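You operate a simulated robot arm through the tools that you are given. There is no shell and no other tool. Be economical: measure what you need, move in short steps, check, and stop when the job is done.

Carry out the task below with a simulated two-armed robot. There is one attempt and no reset: what you move stays moved.

TASK
Hold the grey roller still, scrub the dried mix off and pack it in the pack box.
Fine: blue brush, then back; roller on the black tray; lid shut, black latch locked. Set down upright: blue brush. What is to be rubbed or washed off counts as gone when no trace of it is left.

It is judged by the outcome, as a careful person would: the job done as asked, and still so three seconds after it is handed in. It fails if anything else is knocked over, pushed out of place, dropped, spilled or broken. Lids that push on must go on centred and level and be pressed home; caps that screw on are set level and turned clockwise until they are tight.

THE ROBOT
Two 7-joint arms with two-finger parallel grippers on one trunk, on a base that drives. Base frame: it is fixed to the floor where the robot stands at the start and does not move with it; the origin is under the middle of the robot, x ahead of it, y to its left, z up. Readings come in m, degrees, newtons and seconds.
The left shoulder is at the start at [0.05, 0.209, 1.196], the right one opposite. With the tool pointing down near the work surface each hand reaches from about 0.1 to 0.82 m from the robot's upright axis, wherever it stands, measured 20 degrees to its own side. Places, roughly: black latch [2.4, -0.6, 0.7]; blue divider [2.7, -0.2, 0.6]; brown latch [0.7, 0.4, 0.9]; cream latch [0.5, 0.4, 0.9]; pack box lid [2.8, -0.5, 0.9]; pink latch [2.4, 0, 0.7]; purple latch [2.8, 0, 0.7]; seal carton [2.5, -0.25, 0.5]; top of the black tray [2.6, -0.4, 0.6]. Payload 4.4 kg a hand.
Tool frame (each hand has its own): the origin (TCP) lies between the finger pads and is the grasp point; the fingertips stand 0.023 m ahead of it; z points along the fingers, y is the line along which they close. The gripper opens to 0.094 m. The fingers are 0.038 m wide and 0.01 m thick; the gripper's body (0.054 by 0.096 m) begins 0.039 m behind the TCP.
Orientation is that of the tool frame in the base frame, as a unit quaternion [x, y, z, w]. With the fingers straight down and closing along the base's y, the tool's x points along the base's -x, its y along +y and its z along -z.

THE INTERFACE
- The arms move only by the tool apply_moves. It takes "left_commands", "right_commands" or both (then of equal length, played together; a hand with none holds still); each is one flat list of numbers, 7 for each row, row after row: the shift along the base's x, y, z in m, then the turn, a rotation vector about the base's x, y, z in degrees, then the gripper command, from -1 (shut) to 1 (fully open), values between in proportion. In form: [tx, ty, tz, rx, ry, rz, grip, tx, ty, tz, rx, ry, rz, grip, ...]. A call has 1 to 8 rows; each row shifts and turns the commanded pose from where the row before left it. A row lasts 0.2 s, in which the tool goes at most 0.05 m and 8.6 degrees; a call with a longer step from one row to the next is refused whole, and so is a gripper value outside its range. Where a pose cannot be reached the arm comes as near as it can. A force on the tool above 90 N (or 10 N above the force at the start of the call, whichever is more), or a blocked arm, ends the call early, and 0.2 s more pass. Each finger travels about 0.108 m/s and halts on what it meets, pressing with about 42 N; the grip force reading is that of the motor and also rises with nothing between the fingers. The clock runs only during rows and for 0.2 s after the last one: add rows that do not move to give the fingers time. It gives the time, the measured TCP pose, the force on the tool (base axes), the opening and the grip force at its end, in the units of the frame above (readings bear some noise), with the torque about the TCP (base axes, N m) and any sound that the robot's microphone picked up, and new pictures: "views" is both (left out), scene, wrist or none (wrist: the cameras of the hands that moved).
- Cameras (640 x 400 px; columns grow to the right, rows downward): "scene" is now at [0.1544, -0.0141, 1.3662]; the picture's right is [-0.17, -0.99, 0.00], its down [-0.58, 0.10, -0.81] and it looks along [0.80, -0.13, -0.59] (base axes); focal length 266 px, centre (320, 200). "left" rides on the left gripper at [0.087, -0.016, -0.074] in its tool frame; the picture's right is [0.18, 0.98, 0.00], its down [-0.58, 0.11, -0.81] and it looks along [-0.79, 0.15, 0.59] (tool axes); focal length 243 px, centre (320, 200). "right" rides on the right gripper at [0.086, 0.016, -0.074] in its tool frame; the picture's right is [-0.18, 0.98, 0.00], its down [-0.58, -0.11, -0.81] and it looks along [-0.79, -0.15, 0.59] (tool axes); focal length 243 px, centre (320, 200). There is no depth. A picture from a camera that has moved, and an enlarged one, comes with that camera's place and axes in the base frame and with its lens.
- slide_trunk(by): slides the trunk up (or, below 0, down) by that many m; the arms and the scene camera ride with it, the base frame stays. It gives what a move gives, with no picture.
- drive_base(legs): drives the robot by 1 to 6 legs, each [ahead, left, turn to the left] in m, m and degrees, along the robot's own axes; the way and the turn of a leg run together, so that a leg with both is an arc; at most 1.5 m and 180 degrees a leg. The arms and the cameras ride along, it lands a little off, and it stops where it bumps. It gives what a move gives, and a new picture of the scene camera.
- turn_head(pan, tilt): turns the head with the scene camera to pan (to the left, within 80 degrees either way) and tilt (down, from -29 to 69), counted from straight ahead of the robot. It gives what a move gives, and a new picture of the scene camera.
- enlarge(camera, box): a new picture of the part [left, top, right, bottom] of that camera's present view, enlarged. The clock stands still meanwhile.
- finish_job(): hands the job in; it is judged then, once.

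Work in short steps. Places have to be worked out from the pictures, the camera data and where the tool is seen: move nearer, look again, correct. Check each grasp and each placing, and mend what went wrong. You have 120 turns and 260 pictures in all, those below and enlarged ones among them. Open the grippers and draw the arms clear of the work before you hand the job in, unless the task says otherwise; then end with one line.

The tools are called after "Request:" as a command line: name --argument value ..., lists and objects as JSON in quotes. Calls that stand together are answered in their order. apply_moves: Moves the arms, as the interface text tells. Its arguments: {"type":"object","properties":{"left_commands":{"type":"array"},"right_commands":{"type":"array"},"views":{"type":"string","enum":["both","scene","wrist","none"]}},"required":[]} The other tools are called the same way: slide_trunk (by) slides the trunk up or down; drive_base (legs) drives the base; turn_head (pan, tilt) turns the head that bears the scene camera; enlarge (camera, box) takes an enlarged picture of a part of a camera's view; finish_job () hands the job in.

At the start:

```text
time_s: 0.0
left_tcp_pos: [0.6339, 0.1396, 1.1866]
left_tool_rot: [0.0, 1.0, 0.0, 0.001]
left_contact_force: [0.0, 0.5, -0.7]
left_wrist_torque: [-0.01, 0.01, -0.01]
left_opening: 0.0941
left_grip_force: 0.1
right_tcp_pos: [0.5525, -0.3693, 1.1141]
right_tool_rot: [0.0, 1.0, 0.0, 0.0]
right_contact_force: [0.7, 0.2, 0.4]
right_wrist_torque: [-0.02, 0.02, -0.01]
right_opening: 0.0941
right_grip_force: 0.1
trunk travel left (down, up): [-0.275, 0.288]
robot x, y, heading: [-0.002, -0.002, 0.3]
head pan, tilt: [-9.5, 36.2]
```

scene: 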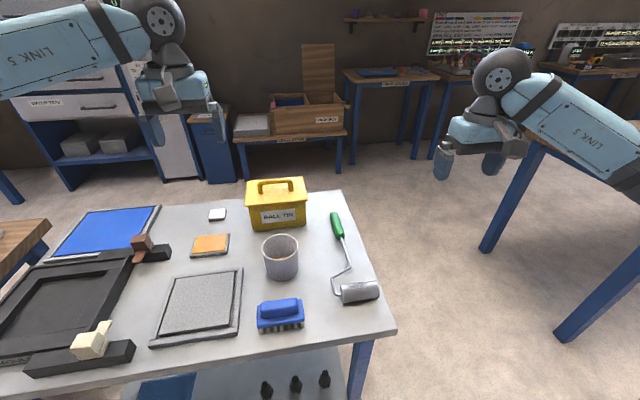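
right: 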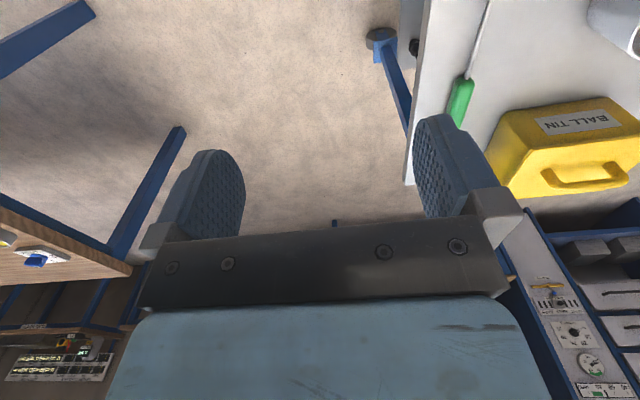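
left: 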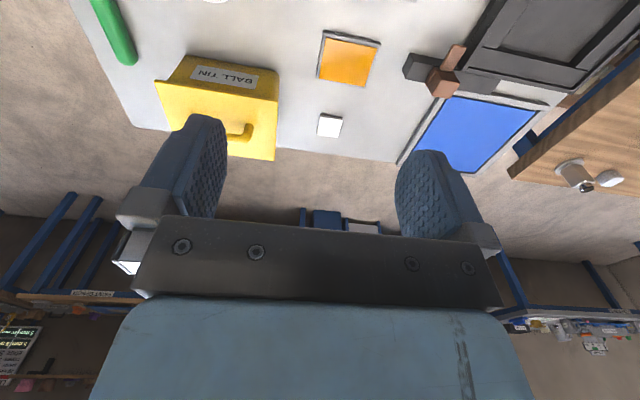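

I start by looking closer at the roller, the brush and the table.

Request:
enlarge --camera "scene" --box '[230, 190, 410, 340]'

Request:
enlarge --camera "scene" --box '[220, 30, 440, 190]'

```text
2.67 times, centred on (320, 265) of scene
camera zoom: at [0.1544, -0.0141, 1.3662], right [-0.17, -0.99, 0.0], down [-0.58, 0.1, -0.81], along [0.8, -0.13, -0.59], focal length 708 px, centre (320, 27)
```

zoom: 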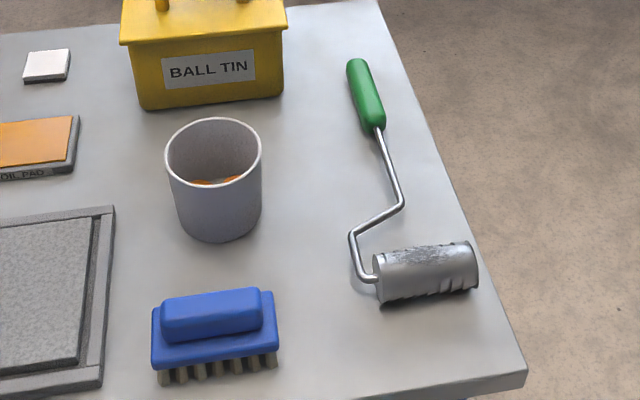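

```text
2.50 times, centred on (330, 110) of scene
camera zoom: at [0.1544, -0.0141, 1.3662], right [-0.17, -0.99, 0.0], down [-0.58, 0.1, -0.81], along [0.8, -0.13, -0.59], focal length 664 px, centre (295, 425)
```

zoom: 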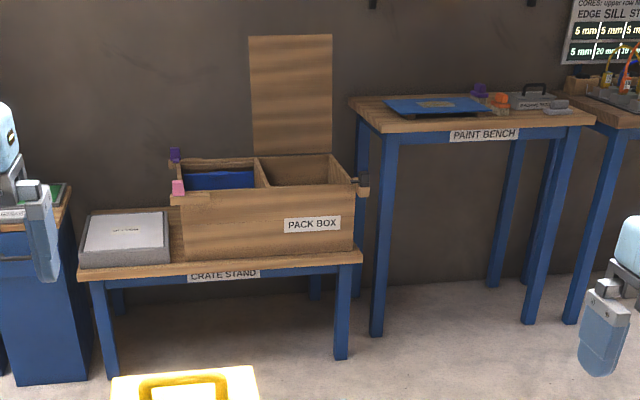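

The drum carries the mix and the brush is to its left. I bring the right wrist camera closer to inspect the roller.

Request:
apply_moves --right_commands '[-0.025, 0.035, -0.025, 0, 0, 0, 1, -0.025, 0.035, -0.03, 0, 0, 0, 1, -0.025, 0.03, -0.03, 0, 0, 0, 1, -0.02, 0.03, -0.03, 0, 0, 0, 1, -0.02, 0.03, -0.03, 0, 0, 0, 1, -0.015, 0.02, -0.025, 0, 0, 0, 1]' --views "both"

```text
refused: row 2 steps farther than a row can; nothing moved
```

Rows must stay under 0.05 m; I shorten them.

Request:
apply_moves --right_commands '[-0.022, 0.03, -0.028, 0, 0, 0, 1, -0.022, 0.03, -0.028, 0, 0, 0, 1, -0.022, 0.03, -0.028, 0, 0, 0, 1, -0.022, 0.03, -0.028, 0, 0, 0, 1, -0.022, 0.03, -0.028, 0, 0, 0, 1, -0.022, 0.03, -0.028, 0, 0, 0, 1]' --views "both"

```text
time_s: 1.4
left_tcp_pos: [0.6344, 0.1402, 1.1869]
left_tool_rot: [0.0, 1.0, 0.0, 0.001]
left_contact_force: [-1.1, -0.1, -0.4]
left_wrist_torque: [-0.01, -0.03, 0.03]
left_opening: 0.0943
left_grip_force: 0.1
right_tcp_pos: [0.4223, -0.1898, 0.9476]
right_tool_rot: [0.0, 1.0, 0.0, -0.001]
right_contact_force: [-0.1, -0.5, -0.5]
right_wrist_torque: [0.0, 0.03, 0.0]
right_opening: 0.0941
right_grip_force: 0.0
trunk travel left (down, up): [-0.275, 0.288]
robot x, y, heading: [0.0013, -0.0024, -0.1]
head pan, tilt: [-9.5, 36.2]
camera scene: at [0.1547, -0.0135, 1.3663], right [-0.17, -0.99, 0.0], down [-0.58, 0.1, -0.81], along [0.8, -0.13, -0.59], focal length 266 px, centre (320, 200)
camera right: at [0.3363, -0.1737, 1.0223], right [0.18, 0.98, 0.0], down [0.58, -0.11, 0.81], along [0.79, -0.15, -0.59], focal length 243 px, centre (320, 200)
```

scene: 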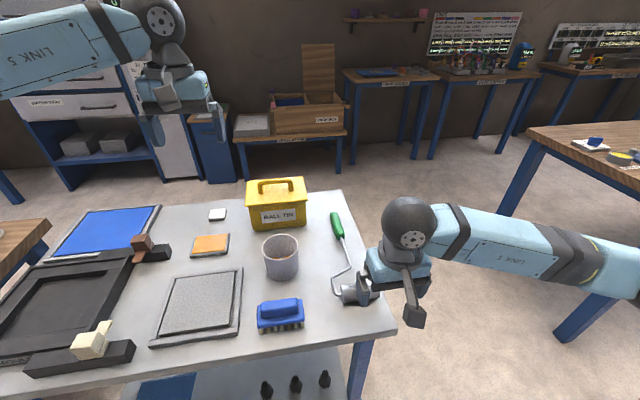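
right: 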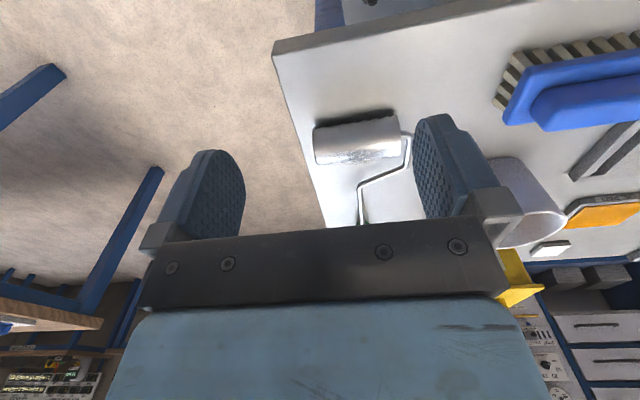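

The drum is about (0.515, -0.166), roughly z 0.81. I enlarge the drum in the wrist view to see the dirt.

Request:
enlarge --camera "right" --box '[270, 60, 470, 240]'

Request:
enlarge --camera "right" --box '[460, 0, 640, 160]'

```text
2.22 times, centred on (370, 150) of right
camera zoom: at [0.3363, -0.1737, 1.0223], right [0.18, 0.98, 0.0], down [0.58, -0.11, 0.81], along [0.79, -0.15, -0.59], focal length 539 px, centre (209, 311)
```

zoom: 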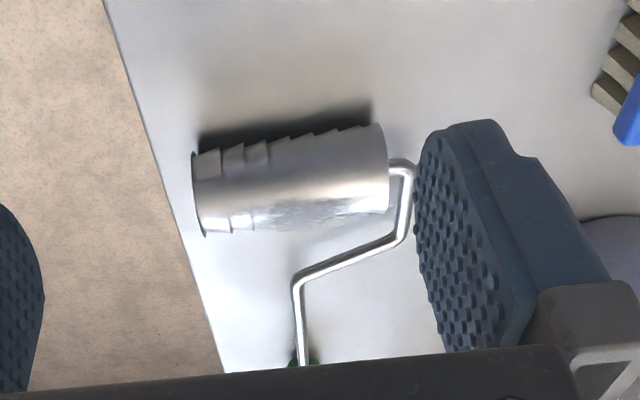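

```text
2.50 times, centred on (550, 80) of right
camera zoom: at [0.3363, -0.1737, 1.0223], right [0.18, 0.98, 0.0], down [0.58, -0.11, 0.81], along [0.79, -0.15, -0.59], focal length 606 px, centre (-255, 500)
```

zoom: 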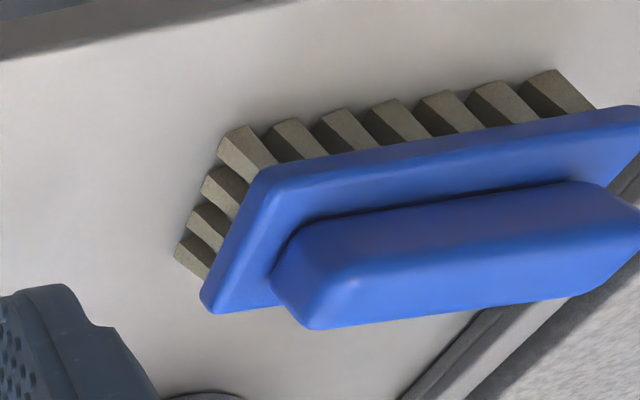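

The mix seems to sit on the drum's upper side. I'll hold the roller by its green handle with the right hand, so I move toward it for a nearer look.

Request:
apply_moves --right_commands '[0.045, 0.005, 0, 0, 0, 0, 1, 0.045, 0.005, 0, 0, 0, 0, 1, 0.045, 0.005, 0, 0, 0, 0, 1, 0.045, 0.005, 0, 0, 0, 0, 1]' --views "both"

```text
time_s: 2.4
left_tcp_pos: [0.6343, 0.1399, 1.1865]
left_tool_rot: [0.0, 1.0, 0.0, 0.001]
left_contact_force: [0.2, 0.2, 1.1]
left_wrist_torque: [0.0, 0.03, 0.01]
left_opening: 0.0942
left_grip_force: 0.0
right_tcp_pos: [0.6042, -0.1697, 0.9439]
right_tool_rot: [0.0, 1.0, 0.0, 0.0]
right_contact_force: [1.0, 0.2, 1.5]
right_wrist_torque: [0.02, 0.0, 0.01]
right_opening: 0.094
right_grip_force: 0.1
trunk travel left (down, up): [-0.275, 0.288]
robot x, y, heading: [-0.0014, 0.0003, 0.1]
head pan, tilt: [-9.5, 36.2]
camera scene: at [0.1552, -0.0134, 1.3661], right [-0.17, -0.99, 0.0], down [-0.58, 0.1, -0.81], along [0.8, -0.13, -0.59], focal length 266 px, centre (320, 200)
camera right: at [0.517, -0.1535, 1.0199], right [0.18, 0.98, 0.0], down [0.58, -0.11, 0.81], along [0.79, -0.15, -0.59], focal length 243 px, centre (320, 200)
```

scene: 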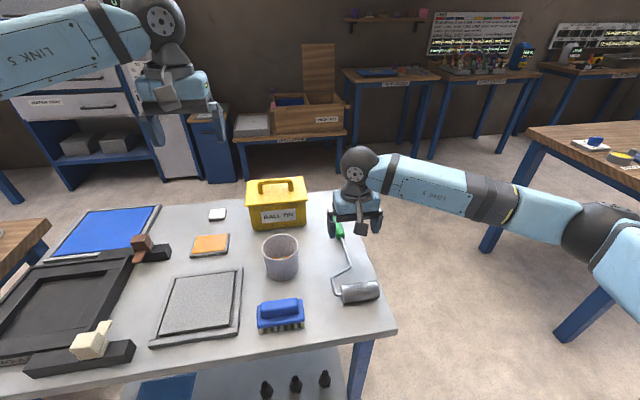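
right: 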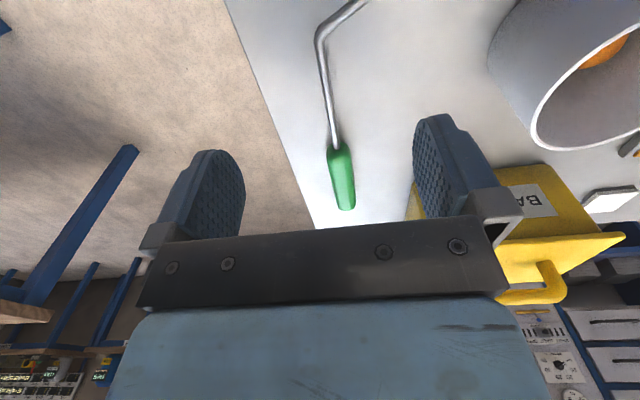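

Handle spans x 0.71–0.83 at y ≈ -0.171, z ≈ 0.81. I move above x 0.755, then descend to z ≈ 0.835.

Request:
apply_moves --right_commands '[0.04, 0, 0, 0, 0, 0, 1, 0.04, 0, 0, 0, 0, 0, 1, 0.04, 0, 0, 0, 0, 0, 1, 0.03, 0, -0.03, 0, 0, 0, 1, 0, 0, -0.04, 0, 0, 0, 1, 0, 0, -0.035, 0, 0, 0, 1, 0, 0, 0, 0, 0, 0, 1]' --views "both"

```text
time_s: 4.0
left_tcp_pos: [0.6335, 0.1393, 1.1874]
left_tool_rot: [0.0, 1.0, 0.0, 0.001]
left_contact_force: [0.0, -0.4, 0.3]
left_wrist_torque: [0.02, -0.01, 0.02]
left_opening: 0.0938
left_grip_force: 0.1
right_tcp_pos: [0.7526, -0.1671, 0.8408]
right_tool_rot: [0.001, 1.0, 0.001, 0.0]
right_contact_force: [-0.3, -0.5, -0.2]
right_wrist_torque: [0.02, 0.02, -0.01]
right_opening: 0.0937
right_grip_force: 0.0
trunk travel left (down, up): [-0.275, 0.288]
robot x, y, heading: [0.001, -0.0013, -0.1]
head pan, tilt: [-9.5, 36.2]
camera scene: at [0.1539, -0.0141, 1.3663], right [-0.17, -0.99, 0.0], down [-0.58, 0.1, -0.81], along [0.8, -0.13, -0.59], focal length 266 px, centre (320, 200)
camera right: at [0.666, -0.1522, 0.9152], right [0.18, 0.98, 0.0], down [0.58, -0.11, 0.81], along [0.79, -0.15, -0.59], focal length 243 px, centre (320, 200)
```

scene: 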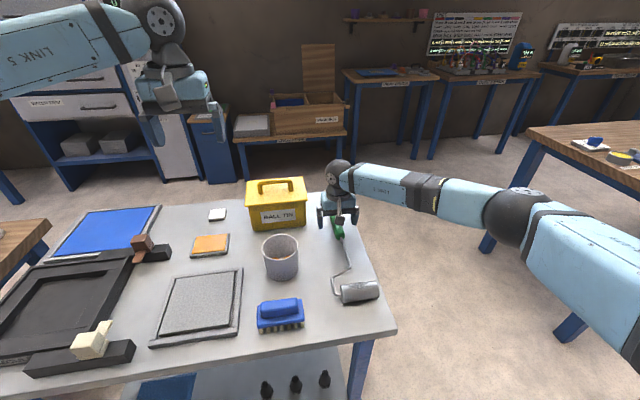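
right: 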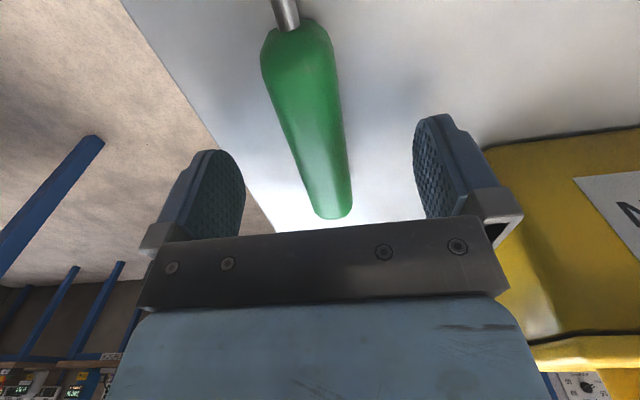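

Handle is between the fingers. Descend a little and close.

Request:
apply_moves --right_commands '[0, -0.003, -0.015, 0, 0, 0, 1, 0, 0, 0, 0, 0, 0, 0, 0, 0, 0, 0, 0, 0, -0.5, 0, 0, 0, 0, 0, 0, -1, 0, 0, 0, 0, 0, 0, -1]' --views "both"

```text
time_s: 5.2
left_tcp_pos: [0.6345, 0.1393, 1.1862]
left_tool_rot: [0.0, 1.0, 0.0, 0.001]
left_contact_force: [0.2, -0.3, 0.3]
left_wrist_torque: [0.01, 0.0, 0.02]
left_opening: 0.0941
left_grip_force: 0.0
right_tcp_pos: [0.7513, -0.1717, 0.8242]
right_tool_rot: [0.0, 1.0, -0.001, 0.0]
right_contact_force: [0.0, 1.1, 0.7]
right_wrist_torque: [0.02, -0.01, -0.16]
right_opening: 0.0277
right_grip_force: 42.1
trunk travel left (down, up): [-0.275, 0.288]
robot x, y, heading: [0.0004, 0.001, 0.3]
head pan, tilt: [-9.5, 36.2]
camera scene: at [0.1542, -0.014, 1.3663], right [-0.17, -0.99, 0.0], down [-0.58, 0.1, -0.81], along [0.8, -0.13, -0.59], focal length 266 px, centre (320, 200)
camera right: at [0.666, -0.1563, 0.9005], right [0.18, 0.98, 0.0], down [0.58, -0.11, 0.81], along [0.79, -0.15, -0.59], focal length 243 px, centre (320, 200)
```

scene: 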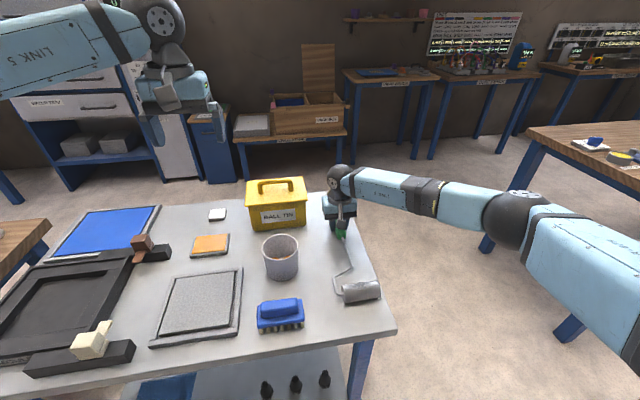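
right: 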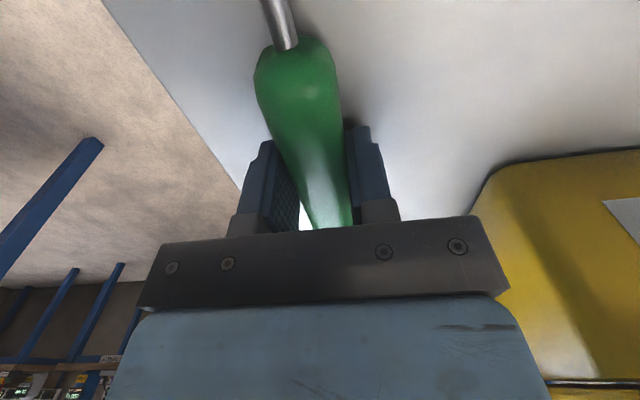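

Roller handle is held. Now turn the left hand by -90° about z (fingers closing along x) while approaching the brush.

Request:
apply_moves --left_commands '[-0.016, 0, -0.02, 0, 0, -8.2, 1, -0.016, 0, -0.02, 0, 0, -8.2, 1, -0.016, 0, -0.02, 0, 0, -8.2, 1, -0.016, 0, -0.02, 0, 0, -8.2, 1, -0.016, 0, -0.02, 0, 0, -8.2, 1, -0.016, 0, -0.02, 0, 0, -8.2, 1, -0.016, 0, -0.02, 0, 0, -8.2, 1, -0.016, 0, -0.02, 0, 0, -8.2, 1]' --views "none"

Request:
apply_moves --left_commands '[0, 0, -0.02, 0, 0, -8.2, 1, 0, 0, -0.02, 0, 0, -8.2, 1, 0, 0, 0, 0, 0, -8, 1]' --views "both"

```text
time_s: 7.0
left_tcp_pos: [0.5058, 0.1417, 1.0262]
left_tool_rot: [0.543, 0.84, -0.002, 0.001]
left_contact_force: [0.2, 0.8, 0.1]
left_wrist_torque: [0.03, 0.0, -0.02]
left_opening: 0.0937
left_grip_force: 0.0
right_tcp_pos: [0.7501, -0.1715, 0.8252]
right_tool_rot: [0.0, 1.0, 0.0, 0.0]
right_contact_force: [0.6, -0.3, 1.1]
right_wrist_torque: [0.06, -0.13, -0.06]
right_opening: 0.0276
right_grip_force: 41.8
trunk travel left (down, up): [-0.275, 0.288]
robot x, y, heading: [0.0024, 0.0004, -0.3]
head pan, tilt: [-9.5, 36.2]
```

```text
time_s: 7.8
left_tcp_pos: [0.492, 0.1462, 1.0041]
left_tool_rot: [0.589, 0.807, 0.03, 0.017]
left_contact_force: [-0.6, 0.2, 0.1]
left_wrist_torque: [0.01, 0.01, 0.01]
left_opening: 0.094
left_grip_force: 0.1
left hand out of reach, approached as far as the arm can: row 1, 2, 3
right_tcp_pos: [0.7509, -0.1723, 0.8246]
right_tool_rot: [0.0, 1.0, 0.0, 0.0]
right_contact_force: [0.7, -2.0, 1.7]
right_wrist_torque: [0.07, 0.01, 0.1]
right_opening: 0.0277
right_grip_force: 42.2
trunk travel left (down, up): [-0.275, 0.288]
robot x, y, heading: [-0.0006, 0.0015, -0.0]
head pan, tilt: [-9.5, 36.2]
camera scene: at [0.1545, -0.0135, 1.3662], right [-0.17, -0.99, 0.0], down [-0.58, 0.1, -0.81], along [0.8, -0.13, -0.59], focal length 266 px, centre (320, 200)
camera left: at [0.4447, 0.2213, 1.0782], right [0.88, 0.47, 0.07], down [0.23, -0.54, 0.81], along [0.42, -0.69, -0.59], focal length 243 px, centre (320, 200)
```

scene: 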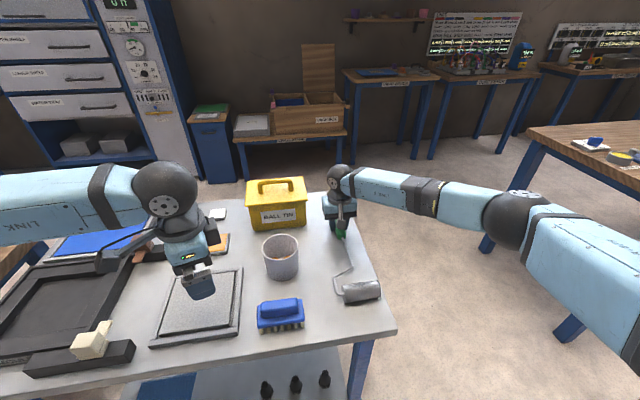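
left: 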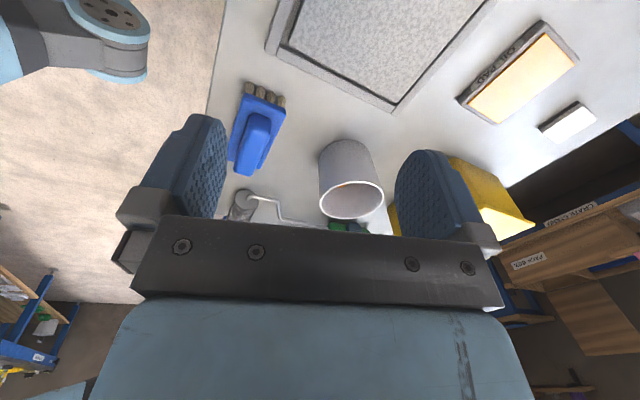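

The wrist yaw stopped at 72°. Moving over the brush should change the limit; I move to y≈0.03 and see.

Request:
apply_moves --left_commands '[0.002, -0.03, 0, 0, 0, 0, 1, 0.002, -0.03, 0, 0, 0, 0, 1, 0.002, -0.03, 0, 0, 0, 0, 1, 0.002, -0.03, 0, 0, 0, 0, 1, 0, 0, 0, 0, 0, -5, 1, 0, 0, 0, 0, 0, -5, 1, 0, 0, 0, 0, 0, -5, 1]' --views "both"

```text
time_s: 9.4
left_tcp_pos: [0.5001, 0.0248, 1.0025]
left_tool_rot: [0.641, 0.767, 0.029, 0.019]
left_contact_force: [-0.1, 0.0, 0.8]
left_wrist_torque: [0.0, 0.0, 0.0]
left_opening: 0.0939
left_grip_force: 0.1
left hand out of reach, approached as far as the arm can: row 7
right_tcp_pos: [0.7528, -0.1731, 0.8268]
right_tool_rot: [0.0, 1.0, 0.0, 0.0]
right_contact_force: [-0.7, 0.7, 3.3]
right_wrist_torque: [0.04, 0.07, -0.03]
right_opening: 0.0278
right_grip_force: 42.0
trunk travel left (down, up): [-0.275, 0.288]
robot x, y, heading: [0.0016, -0.0004, 0.1]
head pan, tilt: [-9.5, 36.2]
camera scene: at [0.154, -0.0141, 1.3663], right [-0.17, -0.99, 0.0], down [-0.58, 0.1, -0.81], along [0.8, -0.13, -0.59], focal length 266 px, centre (320, 200)
camera left: at [0.462, 0.1053, 1.0783], right [0.93, 0.35, 0.07], down [0.16, -0.57, 0.81], along [0.32, -0.74, -0.59], focal length 243 px, centre (320, 200)
```

scene: 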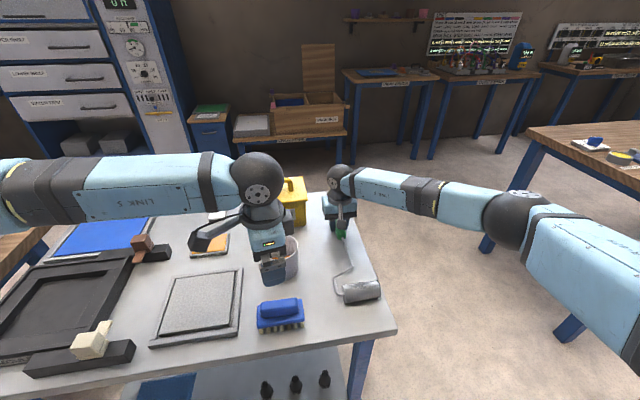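
left: 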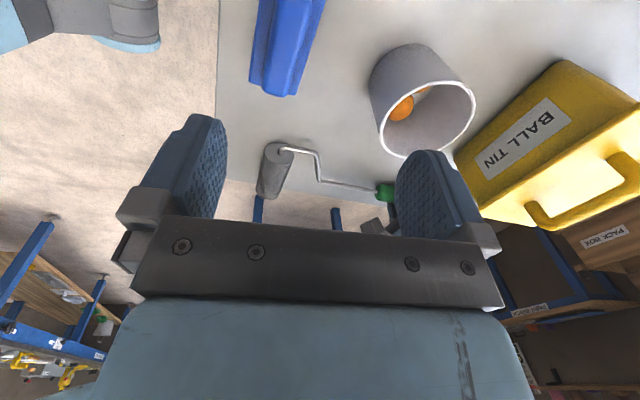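

Yaw now -80°. The brush sits near x≈0.48; I back off in y a little to see it whole.

Request:
apply_moves --left_commands '[-0.01, 0.04, 0, 0, 0, 0, 1, -0.01, 0.03, 0, 0, 0, 0, 1]' --views "none"

Request:
enlarge --camera "left" --box '[160, 0, 480, 200]'

```text
time_s: 10.0
left_tcp_pos: [0.4889, 0.0646, 1.0022]
left_tool_rot: [0.64, 0.767, 0.029, 0.018]
left_contact_force: [0.6, -0.3, 0.1]
left_wrist_torque: [0.0, -0.02, -0.04]
left_opening: 0.0941
left_grip_force: 0.2
left hand out of reach, approached as far as the arm can: row 2
right_tcp_pos: [0.7514, -0.1724, 0.8257]
right_tool_rot: [0.0, 1.0, 0.0, 0.0]
right_contact_force: [0.2, -1.0, 1.6]
right_wrist_torque: [0.15, 0.36, 0.12]
right_opening: 0.0279
right_grip_force: 42.1
trunk travel left (down, up): [-0.275, 0.288]
robot x, y, heading: [0.0007, 0.003, -0.1]
head pan, tilt: [-9.5, 36.2]
```

```text
2.00 times, centred on (320, 100) of left
camera zoom: at [0.4512, 0.1459, 1.0763], right [0.93, 0.36, 0.07], down [0.16, -0.57, 0.81], along [0.33, -0.74, -0.59], focal length 485 px, centre (320, 400)
```

zoom: 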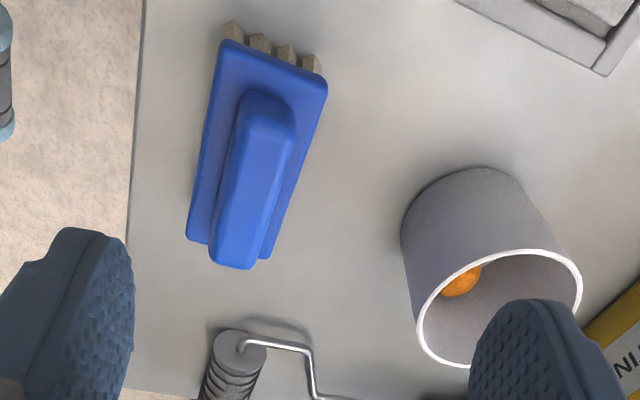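

Brush is upright with its top block centred near (0.482, 0.020), top z≈0.865, long axis along y. The negative yaw is at its limit with tilt, so I turn the other way to +90°.

Request:
apply_moves --left_commands '[0, 0, 0.01, 0, 0, 8.5, 1, 0, 0, 0, 0, 0, 8.5, 1, 0, 0, 0, 0, 0, 8.5, 1, 0, 0, 0, 0, 0, 8.5, 1, 0, 0, 0, 0, 0, 8.5, 1, 0, 0, 0, 0, 0, 8.5, 1, 0, 0, 0, 0, 0, 8.5, 1, 0, 0, 0, 0, 0, 8.5, 1]' --views "none"

Request:
apply_moves --left_commands '[0, 0, 0, 0, 0, 8.5, 1, 0, 0, 0, 0, 0, 8.5, 1, 0, 0, 0, 0, 0, 8.5, 1, 0, 0, 0, 0, 0, 8.5, 1, 0, 0, 0, 0, 0, 8.5, 1, 0, 0, 0, 0, 0, 8.5, 1, 0, 0, 0, 0, 0, 8.5, 1, 0, 0, 0, 0, 0, 8.5, 1]' --views "none"

Request:
apply_moves --left_commands '[0, -0.01, 0, 0, 0, 8.5, 1, 0, -0.01, 0, 0, 0, 8.5, 1, 0, 0, 0, 0, 0, 8.5, 1, 0, 0, 0, 0, 0, 8.5, 1, 0, 0, 0, 0, 0, 0, 1]' --views "both"

```text
time_s: 11.8
left_tcp_pos: [0.4884, 0.065, 1.0115]
left_tool_rot: [0.101, 0.994, 0.034, -0.001]
left_contact_force: [-0.5, 0.2, 0.1]
left_wrist_torque: [-0.03, -0.04, -0.02]
left_opening: 0.0939
left_grip_force: 0.0
right_tcp_pos: [0.7526, -0.1721, 0.8256]
right_tool_rot: [0.0, 1.0, 0.0, 0.001]
right_contact_force: [1.5, -1.1, 3.2]
right_wrist_torque: [-0.03, -0.16, 0.0]
right_opening: 0.0278
right_grip_force: 41.8
trunk travel left (down, up): [-0.275, 0.288]
robot x, y, heading: [-0.0037, -0.0019, 0.1]
head pan, tilt: [-9.5, 36.2]
```

```text
time_s: 13.6
left_tcp_pos: [0.4886, 0.0645, 1.0126]
left_tool_rot: [-0.472, 0.881, 0.027, -0.02]
left_contact_force: [0.8, 0.0, 0.0]
left_wrist_torque: [0.01, 0.01, -0.01]
left_opening: 0.0941
left_grip_force: 0.0
right_tcp_pos: [0.7525, -0.1721, 0.8262]
right_tool_rot: [0.0, 1.0, -0.001, -0.001]
right_contact_force: [1.1, -1.0, 2.4]
right_wrist_torque: [-0.03, -0.02, -0.01]
right_opening: 0.0278
right_grip_force: 41.9
trunk travel left (down, up): [-0.275, 0.288]
robot x, y, heading: [0.0008, 0.0015, 0.1]
head pan, tilt: [-9.5, 36.2]
```

```text
time_s: 14.8
left_tcp_pos: [0.4887, 0.044, 1.0133]
left_tool_rot: [0.708, -0.705, -0.02, 0.027]
left_contact_force: [-0.5, -0.1, -0.7]
left_wrist_torque: [0.01, 0.01, 0.0]
left_opening: 0.0941
left_grip_force: 0.1
right_tcp_pos: [0.7516, -0.1731, 0.8243]
right_tool_rot: [0.001, 1.0, 0.0, -0.001]
right_contact_force: [-0.5, -0.2, 2.1]
right_wrist_torque: [0.04, 0.01, 0.03]
right_opening: 0.0276
right_grip_force: 42.2
trunk travel left (down, up): [-0.275, 0.288]
robot x, y, heading: [-0.0011, -0.0013, 0.1]
head pan, tilt: [-9.5, 36.2]
camera scene: at [0.1541, -0.014, 1.3663], right [-0.17, -0.99, 0.0], down [-0.58, 0.1, -0.81], along [0.8, -0.13, -0.59], focal length 266 px, centre (320, 200)
camera left: at [0.5096, -0.0415, 1.0877], right [-0.98, -0.19, 0.07], down [-0.06, 0.59, 0.81], along [-0.19, 0.79, -0.59], focal length 243 px, centre (320, 200)
```

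scene: 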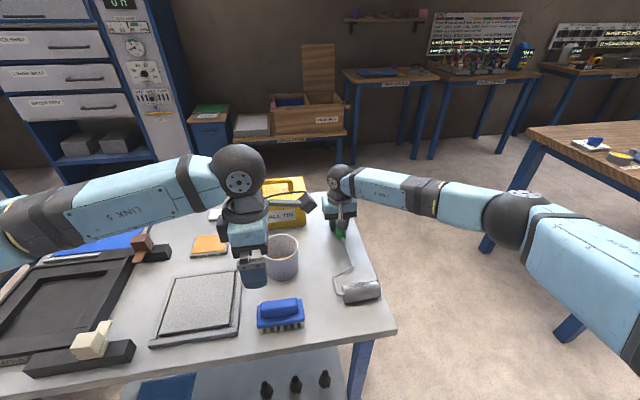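
left: 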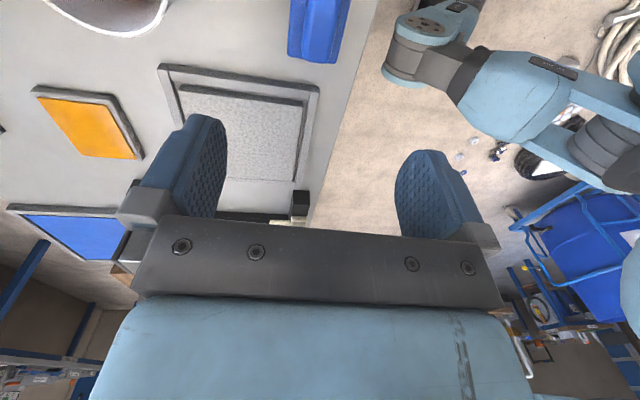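

Yaw is +90° now with a 3.8° tilt; I correct the tilt, move over the block centre and descend partway.

Request:
apply_moves --left_commands '[-0.005, -0.021, -0.02, 0.6, -3.8, 0, 1, 0, 0, -0.04, 0, 0, 0, 1, 0, 0, -0.035, 0, 0, 0, 1, 0, 0, 0, 0, 0, 0, 1]' --views "both"

Request:
enlarge --camera "scene" --box '[220, 230, 340, 350]'

```text
time_s: 15.8
left_tcp_pos: [0.481, 0.0218, 0.9179]
left_tool_rot: [0.708, -0.706, 0.0, 0.0]
left_contact_force: [0.8, -0.2, -0.3]
left_wrist_torque: [0.0, -0.01, -0.02]
left_opening: 0.094
left_grip_force: 0.1
right_tcp_pos: [0.7524, -0.1729, 0.8258]
right_tool_rot: [0.0, 1.0, -0.001, 0.0]
right_contact_force: [0.1, 0.5, 3.3]
right_wrist_torque: [0.01, 0.08, 0.02]
right_opening: 0.0279
right_grip_force: 42.5
trunk travel left (down, up): [-0.275, 0.288]
robot x, y, heading: [-0.0033, 0.0015, -0.0]
head pan, tilt: [-9.5, 36.2]
camera scene: at [0.1541, -0.014, 1.3663], right [-0.17, -0.99, 0.0], down [-0.58, 0.1, -0.81], along [0.8, -0.13, -0.59], focal length 266 px, centre (320, 200)
camera left: at [0.4972, -0.0641, 0.9931], right [-0.98, -0.19, 0.0], down [-0.11, 0.58, 0.81], along [-0.15, 0.79, -0.59], focal length 243 px, centre (320, 200)
```

scene: 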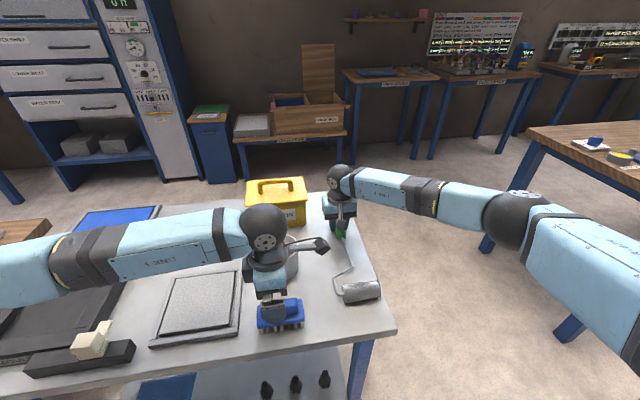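
left: 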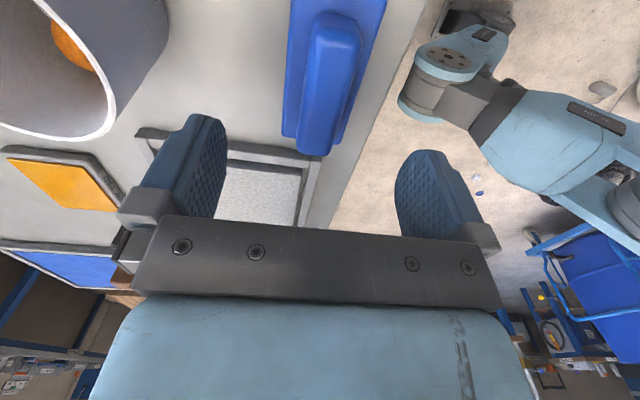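

```text
3.33 times, centred on (280, 290) of scene
camera zoom: at [0.1541, -0.014, 1.3663], right [-0.17, -0.99, 0.0], down [-0.58, 0.1, -0.81], along [0.8, -0.13, -0.59], focal length 885 px, centre (453, -100)
```

zoom: 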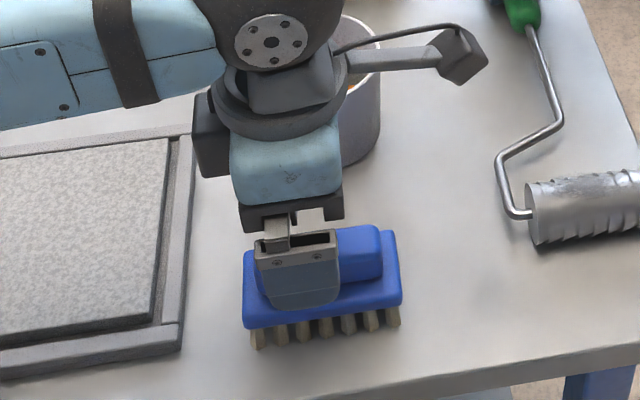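

The fingers straddle the block; centre is near (0.479, 0.015). I descend to z≈0.868, watching force.

Request:
apply_moves --left_commands '[-0.001, -0.006, -0.03, 0, 0, 0, 1, 0, 0, -0.02, 0, 0, 0, 1, 0, 0, 0, 0, 0, 0, 1]' --views "wrist"

Request:
enlarge --camera "scene" --box '[220, 230, 340, 350]'

```text
time_s: 16.6
left_tcp_pos: [0.4821, 0.0161, 0.868]
left_tool_rot: [0.708, -0.706, 0.0, -0.001]
left_contact_force: [0.0, 0.1, -0.2]
left_wrist_torque: [0.03, 0.02, -0.02]
left_opening: 0.094
left_grip_force: 0.1
right_tcp_pos: [0.7533, -0.1723, 0.8249]
right_tool_rot: [0.0, 1.0, 0.0, 0.0]
right_contact_force: [-0.2, 0.3, 1.8]
right_wrist_torque: [0.05, -0.06, 0.01]
right_opening: 0.0279
right_grip_force: 41.9
trunk travel left (down, up): [-0.275, 0.288]
robot x, y, heading: [-0.003, 0.0001, 0.1]
head pan, tilt: [-9.5, 36.2]
camera left: at [0.4977, -0.0704, 0.9426], right [-0.98, -0.19, 0.0], down [-0.11, 0.58, 0.81], along [-0.15, 0.79, -0.59], focal length 243 px, centre (320, 200)
```

left: 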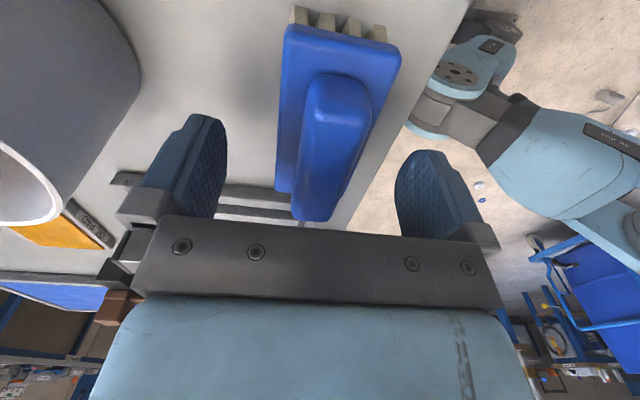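

```text
3.33 times, centred on (280, 290) of scene
camera zoom: at [0.1541, -0.014, 1.3663], right [-0.17, -0.99, 0.0], down [-0.58, 0.1, -0.81], along [0.8, -0.13, -0.59], focal length 885 px, centre (453, -100)
```

zoom: 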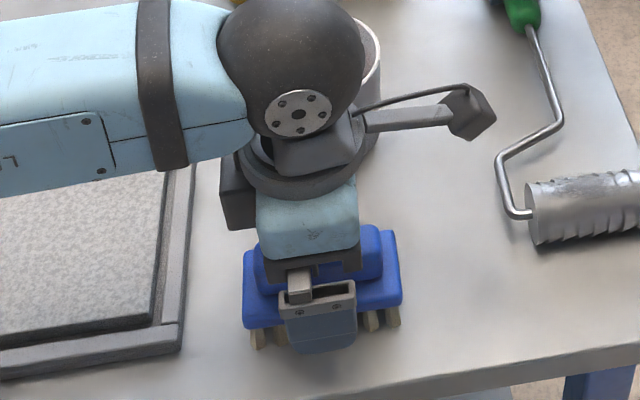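

Block top is ≈0.857, base plate top ≈0.837; I lower 4 mm so tips are just above the plate, and close.

Request:
apply_moves --left_commands '[-0.002, 0.001, -0.004, 0, 0, 0, 0.6, 0, 0, 0, 0, 0, 0, 0, 0, 0, 0, 0, 0, 0, -0.5, 0, 0, 0, 0, 0, 0, -1, 0, 0, 0, 0, 0, 0, -1]' --views "wrist"

Request:
enlarge --camera "scene" --box '[220, 230, 340, 350]'

```text
time_s: 17.8
left_tcp_pos: [0.4803, 0.0185, 0.8636]
left_tool_rot: [0.708, -0.706, 0.0, 0.0]
left_contact_force: [-0.1, -0.3, 0.1]
left_wrist_torque: [0.03, -0.02, -0.01]
left_opening: 0.0255
left_grip_force: 42.1
right_tcp_pos: [0.7527, -0.1721, 0.8251]
right_tool_rot: [0.0, 1.0, 0.001, 0.0]
right_contact_force: [-1.5, 1.1, 1.5]
right_wrist_torque: [0.02, 0.05, -0.01]
right_opening: 0.0279
right_grip_force: 42.0
trunk travel left (down, up): [-0.275, 0.288]
robot x, y, heading: [-0.0005, 0.0013, -0.2]
head pan, tilt: [-9.5, 36.2]
camera left: at [0.4963, -0.0685, 0.939], right [-0.98, -0.19, 0.0], down [-0.11, 0.58, 0.81], along [-0.15, 0.79, -0.59], focal length 243 px, centre (320, 200)
```

left: 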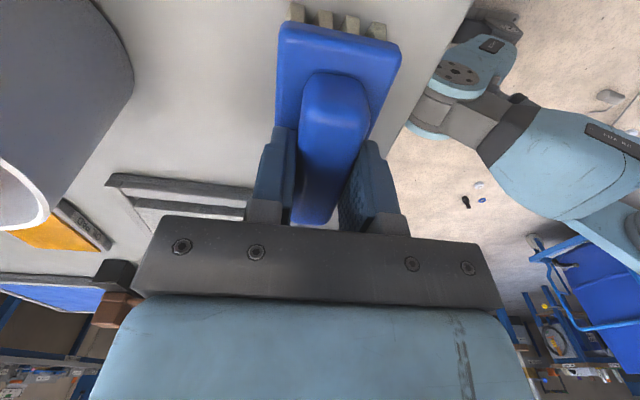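

```text
3.33 times, centred on (280, 290) of scene
camera zoom: at [0.1541, -0.014, 1.3663], right [-0.17, -0.99, 0.0], down [-0.58, 0.1, -0.81], along [0.8, -0.13, -0.59], focal length 885 px, centre (453, -100)
```

zoom: 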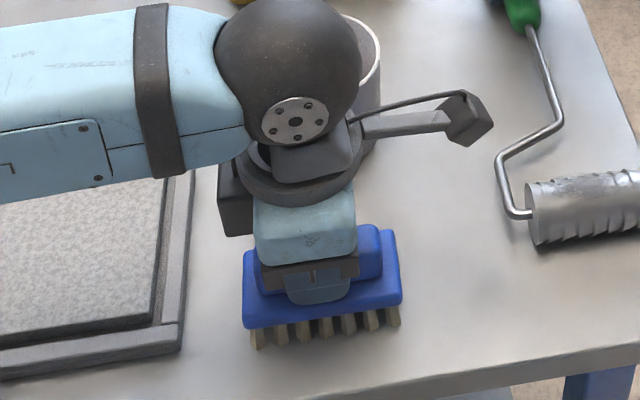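

Brush gripped (rest pose tcp 0.480, 0.0185, 0.8636). I lift it and carry it over toward the drum.

Request:
apply_moves --left_commands '[0, 0, 0.04, 0, 0, 0, -1, 0, 0, 0.045, 0, 0, 0, -1, 0.008, -0.045, 0, 0, 0, 0, -1, 0.008, -0.045, 0, 0, 0, 0, -1, 0.008, -0.045, 0, 0, 0, 0, -1, 0.008, -0.045, 0, 0, 0, 0, -1, 0, 0, 0, 0, 0, 0, -1]' --views "both"

Request:
enlarge --camera "scene" --box '[280, 220, 420, 340]'

```text
time_s: 19.4
left_tcp_pos: [0.513, -0.162, 0.9498]
left_tool_rot: [0.708, -0.706, 0.0, 0.0]
left_contact_force: [0.3, -0.6, -0.7]
left_wrist_torque: [0.02, 0.01, 0.01]
left_opening: 0.0257
left_grip_force: 42.3
right_tcp_pos: [0.7529, -0.172, 0.8258]
right_tool_rot: [0.0, 1.0, 0.0, 0.0]
right_contact_force: [0.8, -0.2, 3.0]
right_wrist_torque: [0.08, 0.12, 0.01]
right_opening: 0.0279
right_grip_force: 42.1
trunk travel left (down, up): [-0.275, 0.288]
robot x, y, heading: [0.0018, 0.0005, -0.1]
head pan, tilt: [-9.5, 36.2]
camera scene: at [0.1541, -0.0135, 1.3663], right [-0.17, -0.99, 0.0], down [-0.58, 0.1, -0.81], along [0.8, -0.13, -0.59], focal length 266 px, centre (320, 200)
camera left: at [0.5289, -0.2485, 1.0246], right [-0.98, -0.19, 0.0], down [-0.11, 0.58, 0.81], along [-0.15, 0.79, -0.59], focal length 243 px, centre (320, 200)
```

scene: 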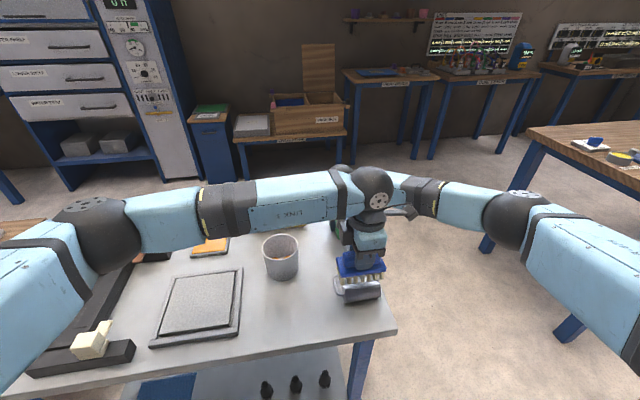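
left: 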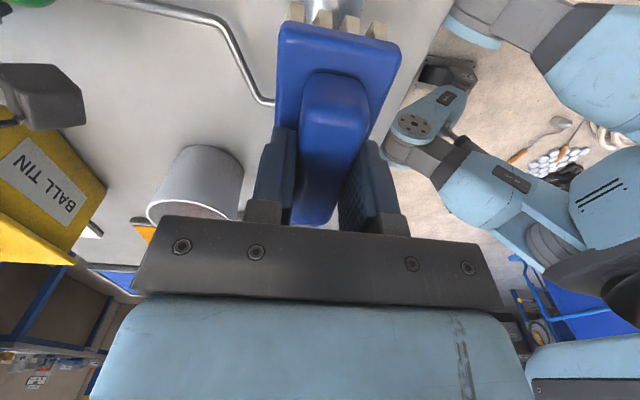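

```text
3.33 times, centred on (350, 280) of scene
camera zoom: at [0.1541, -0.0135, 1.3663], right [-0.17, -0.99, 0.0], down [-0.58, 0.1, -0.81], along [0.8, -0.13, -0.59], focal length 885 px, centre (220, -67)
```

zoom: 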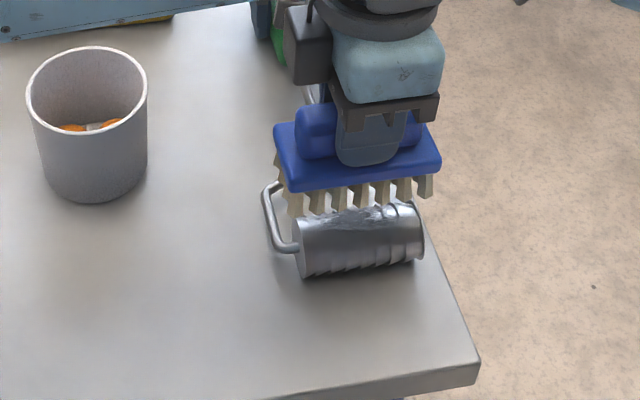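

Drum axis runs along y at x≈0.514, y -0.128…-0.216, top ≈0.841; the mix is on its top. I centre the brush and lower toward contact.

Request:
apply_moves --left_commands '[0.001, -0.007, -0.025, 0, 0, 0, -1, 0, 0, -0.012, 0, 0, 0, -1, 0, 0, -0.003, 0, 0, 0, -1, 0, 0, -0.003, 0, 0, 0, -1, 0, 0, 0, 0, 0, 0, -1]' --views "none"

Request:
enlarge --camera "scene" --box '[280, 220, 420, 340]'

```text
time_s: 20.6
left_tcp_pos: [0.5138, -0.1688, 0.9056]
left_tool_rot: [0.708, -0.706, 0.0, 0.001]
left_contact_force: [0.3, 0.7, 1.1]
left_wrist_torque: [0.02, 0.03, 0.0]
left_opening: 0.0253
left_grip_force: 42.1
right_tcp_pos: [0.7525, -0.1724, 0.8257]
right_tool_rot: [0.0, 1.0, 0.0, 0.0]
right_contact_force: [0.6, 1.4, 0.8]
right_wrist_torque: [0.0, -0.2, -0.03]
right_opening: 0.0277
right_grip_force: 42.4
trunk travel left (down, up): [-0.275, 0.288]
robot x, y, heading: [-0.0021, 0.0048, 0.3]
head pan, tilt: [-9.5, 36.2]
```

```text
3.33 times, centred on (350, 280) of scene
camera zoom: at [0.1541, -0.0139, 1.3663], right [-0.17, -0.99, 0.0], down [-0.58, 0.1, -0.81], along [0.8, -0.13, -0.59], focal length 885 px, centre (220, -67)
```

zoom: 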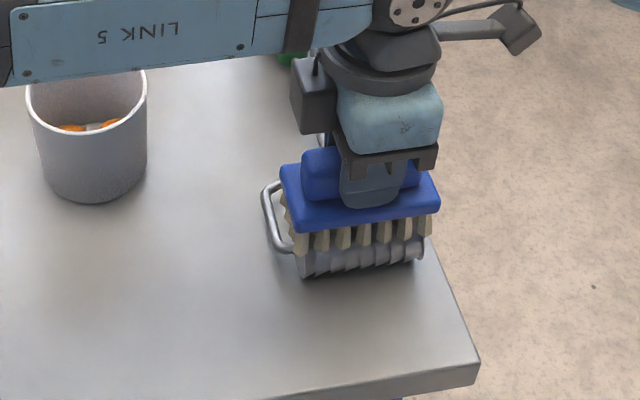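

Nearly touching. I lower in 2 mm steps until a few newtons show.

Request:
apply_moves --left_commands '[0, -0.002, -0.002, 0, 0, 0, -1, 0, 0, -0.002, 0, 0, 0, -1, 0, 0, -0.001, 0, 0, 0, -1, 0, 0, 0, 0, 0, 0, -1]' --views "none"

```text
time_s: 21.6
left_tcp_pos: [0.5136, -0.1721, 0.904]
left_tool_rot: [0.707, -0.707, 0.002, -0.001]
left_contact_force: [4.4, -1.3, 37.8]
left_wrist_torque: [-0.11, -0.13, 0.01]
left_opening: 0.0257
left_grip_force: 42.9
right_tcp_pos: [0.7526, -0.1709, 0.8273]
right_tool_rot: [0.0, 1.0, -0.001, 0.001]
right_contact_force: [8.7, -0.2, -1.1]
right_wrist_torque: [-0.13, -1.0, 0.11]
right_opening: 0.0278
right_grip_force: 41.6
trunk travel left (down, up): [-0.275, 0.288]
robot x, y, heading: [-0.0026, -0.0015, -0.2]
head pan, tilt: [-9.5, 36.2]
```

Contact at 38 N; I ease 1.5 mm and scrub back and forth along the drum.

Request:
apply_moves --left_commands '[0, 0, 0.0015, 0, 0, 0, -1, 0, 0.018, 0, 0, 0, 0, -1, 0, -0.018, 0, 0, 0, 0, -1, 0, -0.018, 0, 0, 0, 0, -1, 0, 0.018, 0, 0, 0, 0, -1, 0, 0.018, 0, 0, 0, 0, -1, 0, -0.018, 0, 0, 0, 0, -1, 0, 0, 0, 0, 0, 0, -1]' --views "scene"

```text
time_s: 23.4
left_tcp_pos: [0.5134, -0.1677, 0.903]
left_tool_rot: [0.709, -0.705, 0.001, 0.0]
left_contact_force: [2.7, 9.7, 28.7]
left_wrist_torque: [0.54, -0.03, 0.01]
left_opening: 0.0252
left_grip_force: 41.5
right_tcp_pos: [0.751, -0.1715, 0.8263]
right_tool_rot: [-0.001, 1.0, -0.001, 0.0]
right_contact_force: [-5.2, -1.7, -0.5]
right_wrist_torque: [-0.05, 0.25, 0.38]
right_opening: 0.0276
right_grip_force: 41.6
trunk travel left (down, up): [-0.275, 0.288]
robot x, y, heading: [-0.0014, 0.0002, -0.1]
head pan, tilt: [-9.5, 36.2]
camera scene: at [0.1517, -0.0122, 1.3667], right [-0.17, -0.99, 0.0], down [-0.58, 0.1, -0.81], along [0.8, -0.13, -0.59], focal length 266 px, centre (320, 200)
```

scene: 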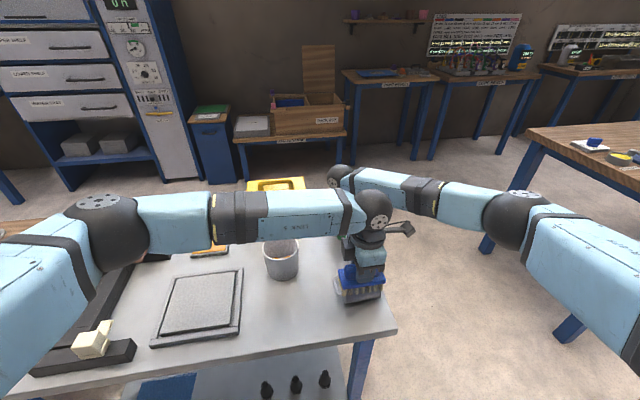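

Pressure is about 29 N and steady. A few more strokes along y and x.

Request:
apply_moves --left_commands '[0, -0.018, 0, 0, 0, 0, -1, 0, 0.018, 0, 0, 0, 0, -1, 0.014, 0, 0, 0, 0, 0, -1, -0.014, -0.018, 0, 0, 0, 0, -1, -0.014, 0.018, 0, 0, 0, 0, -1, 0.014, 0.018, 0, 0, 0, 0, -1, 0, -0.018, 0, 0, 0, 0, -1, 0, -0.018, 0, 0, 0, 0, -1]' --views "none"

Request:
apply_moves --left_commands '[0, 0.02, 0.01, 0, 0, 0, -1, -0.01, 0.01, 0.045, 0, 0, 0, -1, 0, 0.045, 0.02, 0, 0, 0, -1, 0, 0.045, 0, 0, 0, 0, -1, 0, 0, 0, 0, 0, 0, -1]' --views "wrist"

Request:
enlarge --camera "scene" --box '[320, 260, 400, 320]'

```text
time_s: 25.2
left_tcp_pos: [0.5119, -0.1885, 0.9026]
left_tool_rot: [0.709, -0.705, 0.0, 0.0]
left_contact_force: [-0.5, 4.9, 20.3]
left_wrist_torque: [0.44, 0.08, 0.07]
left_opening: 0.0256
left_grip_force: 41.8
right_tcp_pos: [0.7512, -0.1715, 0.8263]
right_tool_rot: [0.0, 1.0, -0.001, 0.001]
right_contact_force: [-2.7, -1.1, 1.0]
right_wrist_torque: [0.0, 0.64, 0.13]
right_opening: 0.0275
right_grip_force: 42.1
trunk travel left (down, up): [-0.275, 0.288]
robot x, y, heading: [0.0027, -0.0017, 0.1]
head pan, tilt: [-9.5, 36.2]
```

```text
time_s: 26.4
left_tcp_pos: [0.503, -0.0703, 0.9782]
left_tool_rot: [0.709, -0.705, -0.001, -0.001]
left_contact_force: [-0.3, -0.3, -1.2]
left_wrist_torque: [0.03, 0.0, 0.01]
left_opening: 0.0254
left_grip_force: 41.8
right_tcp_pos: [0.7525, -0.1729, 0.8258]
right_tool_rot: [-0.001, 1.0, 0.0, 0.001]
right_contact_force: [0.5, 0.1, 2.3]
right_wrist_torque: [0.01, -0.58, 0.02]
right_opening: 0.0277
right_grip_force: 41.7
trunk travel left (down, up): [-0.275, 0.288]
robot x, y, heading: [-0.003, -0.0025, -0.1]
head pan, tilt: [-9.5, 36.2]
camera left: at [0.519, -0.1574, 1.0536], right [-0.98, -0.19, 0.0], down [-0.11, 0.58, 0.81], along [-0.15, 0.79, -0.59], focal length 243 px, centre (320, 200)
```

left: 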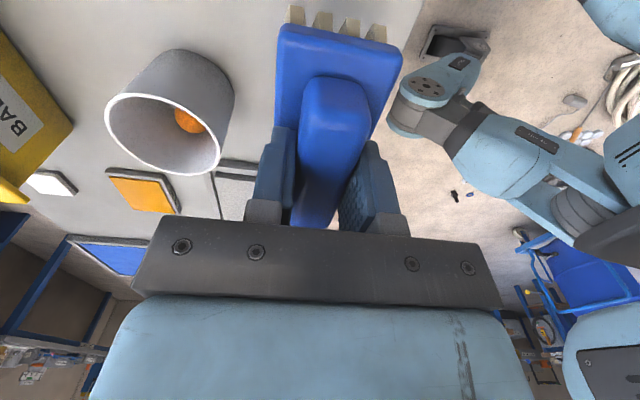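

```text
6.67 times, centred on (360, 290) of scene
camera zoom: at [0.1541, -0.0144, 1.3663], right [-0.17, -0.99, 0.0], down [-0.58, 0.1, -0.81], along [0.8, -0.13, -0.59], focal length 1771 px, centre (53, -400)
```

zoom: 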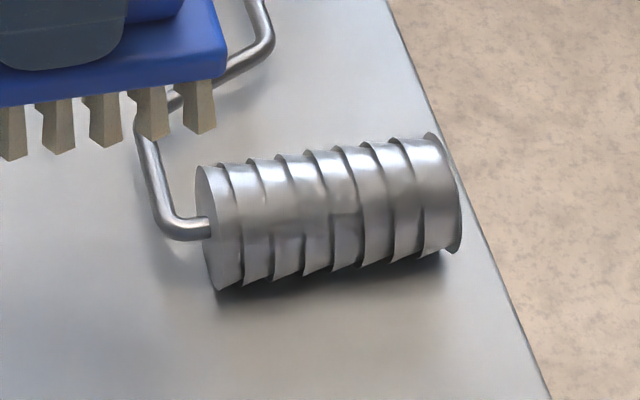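

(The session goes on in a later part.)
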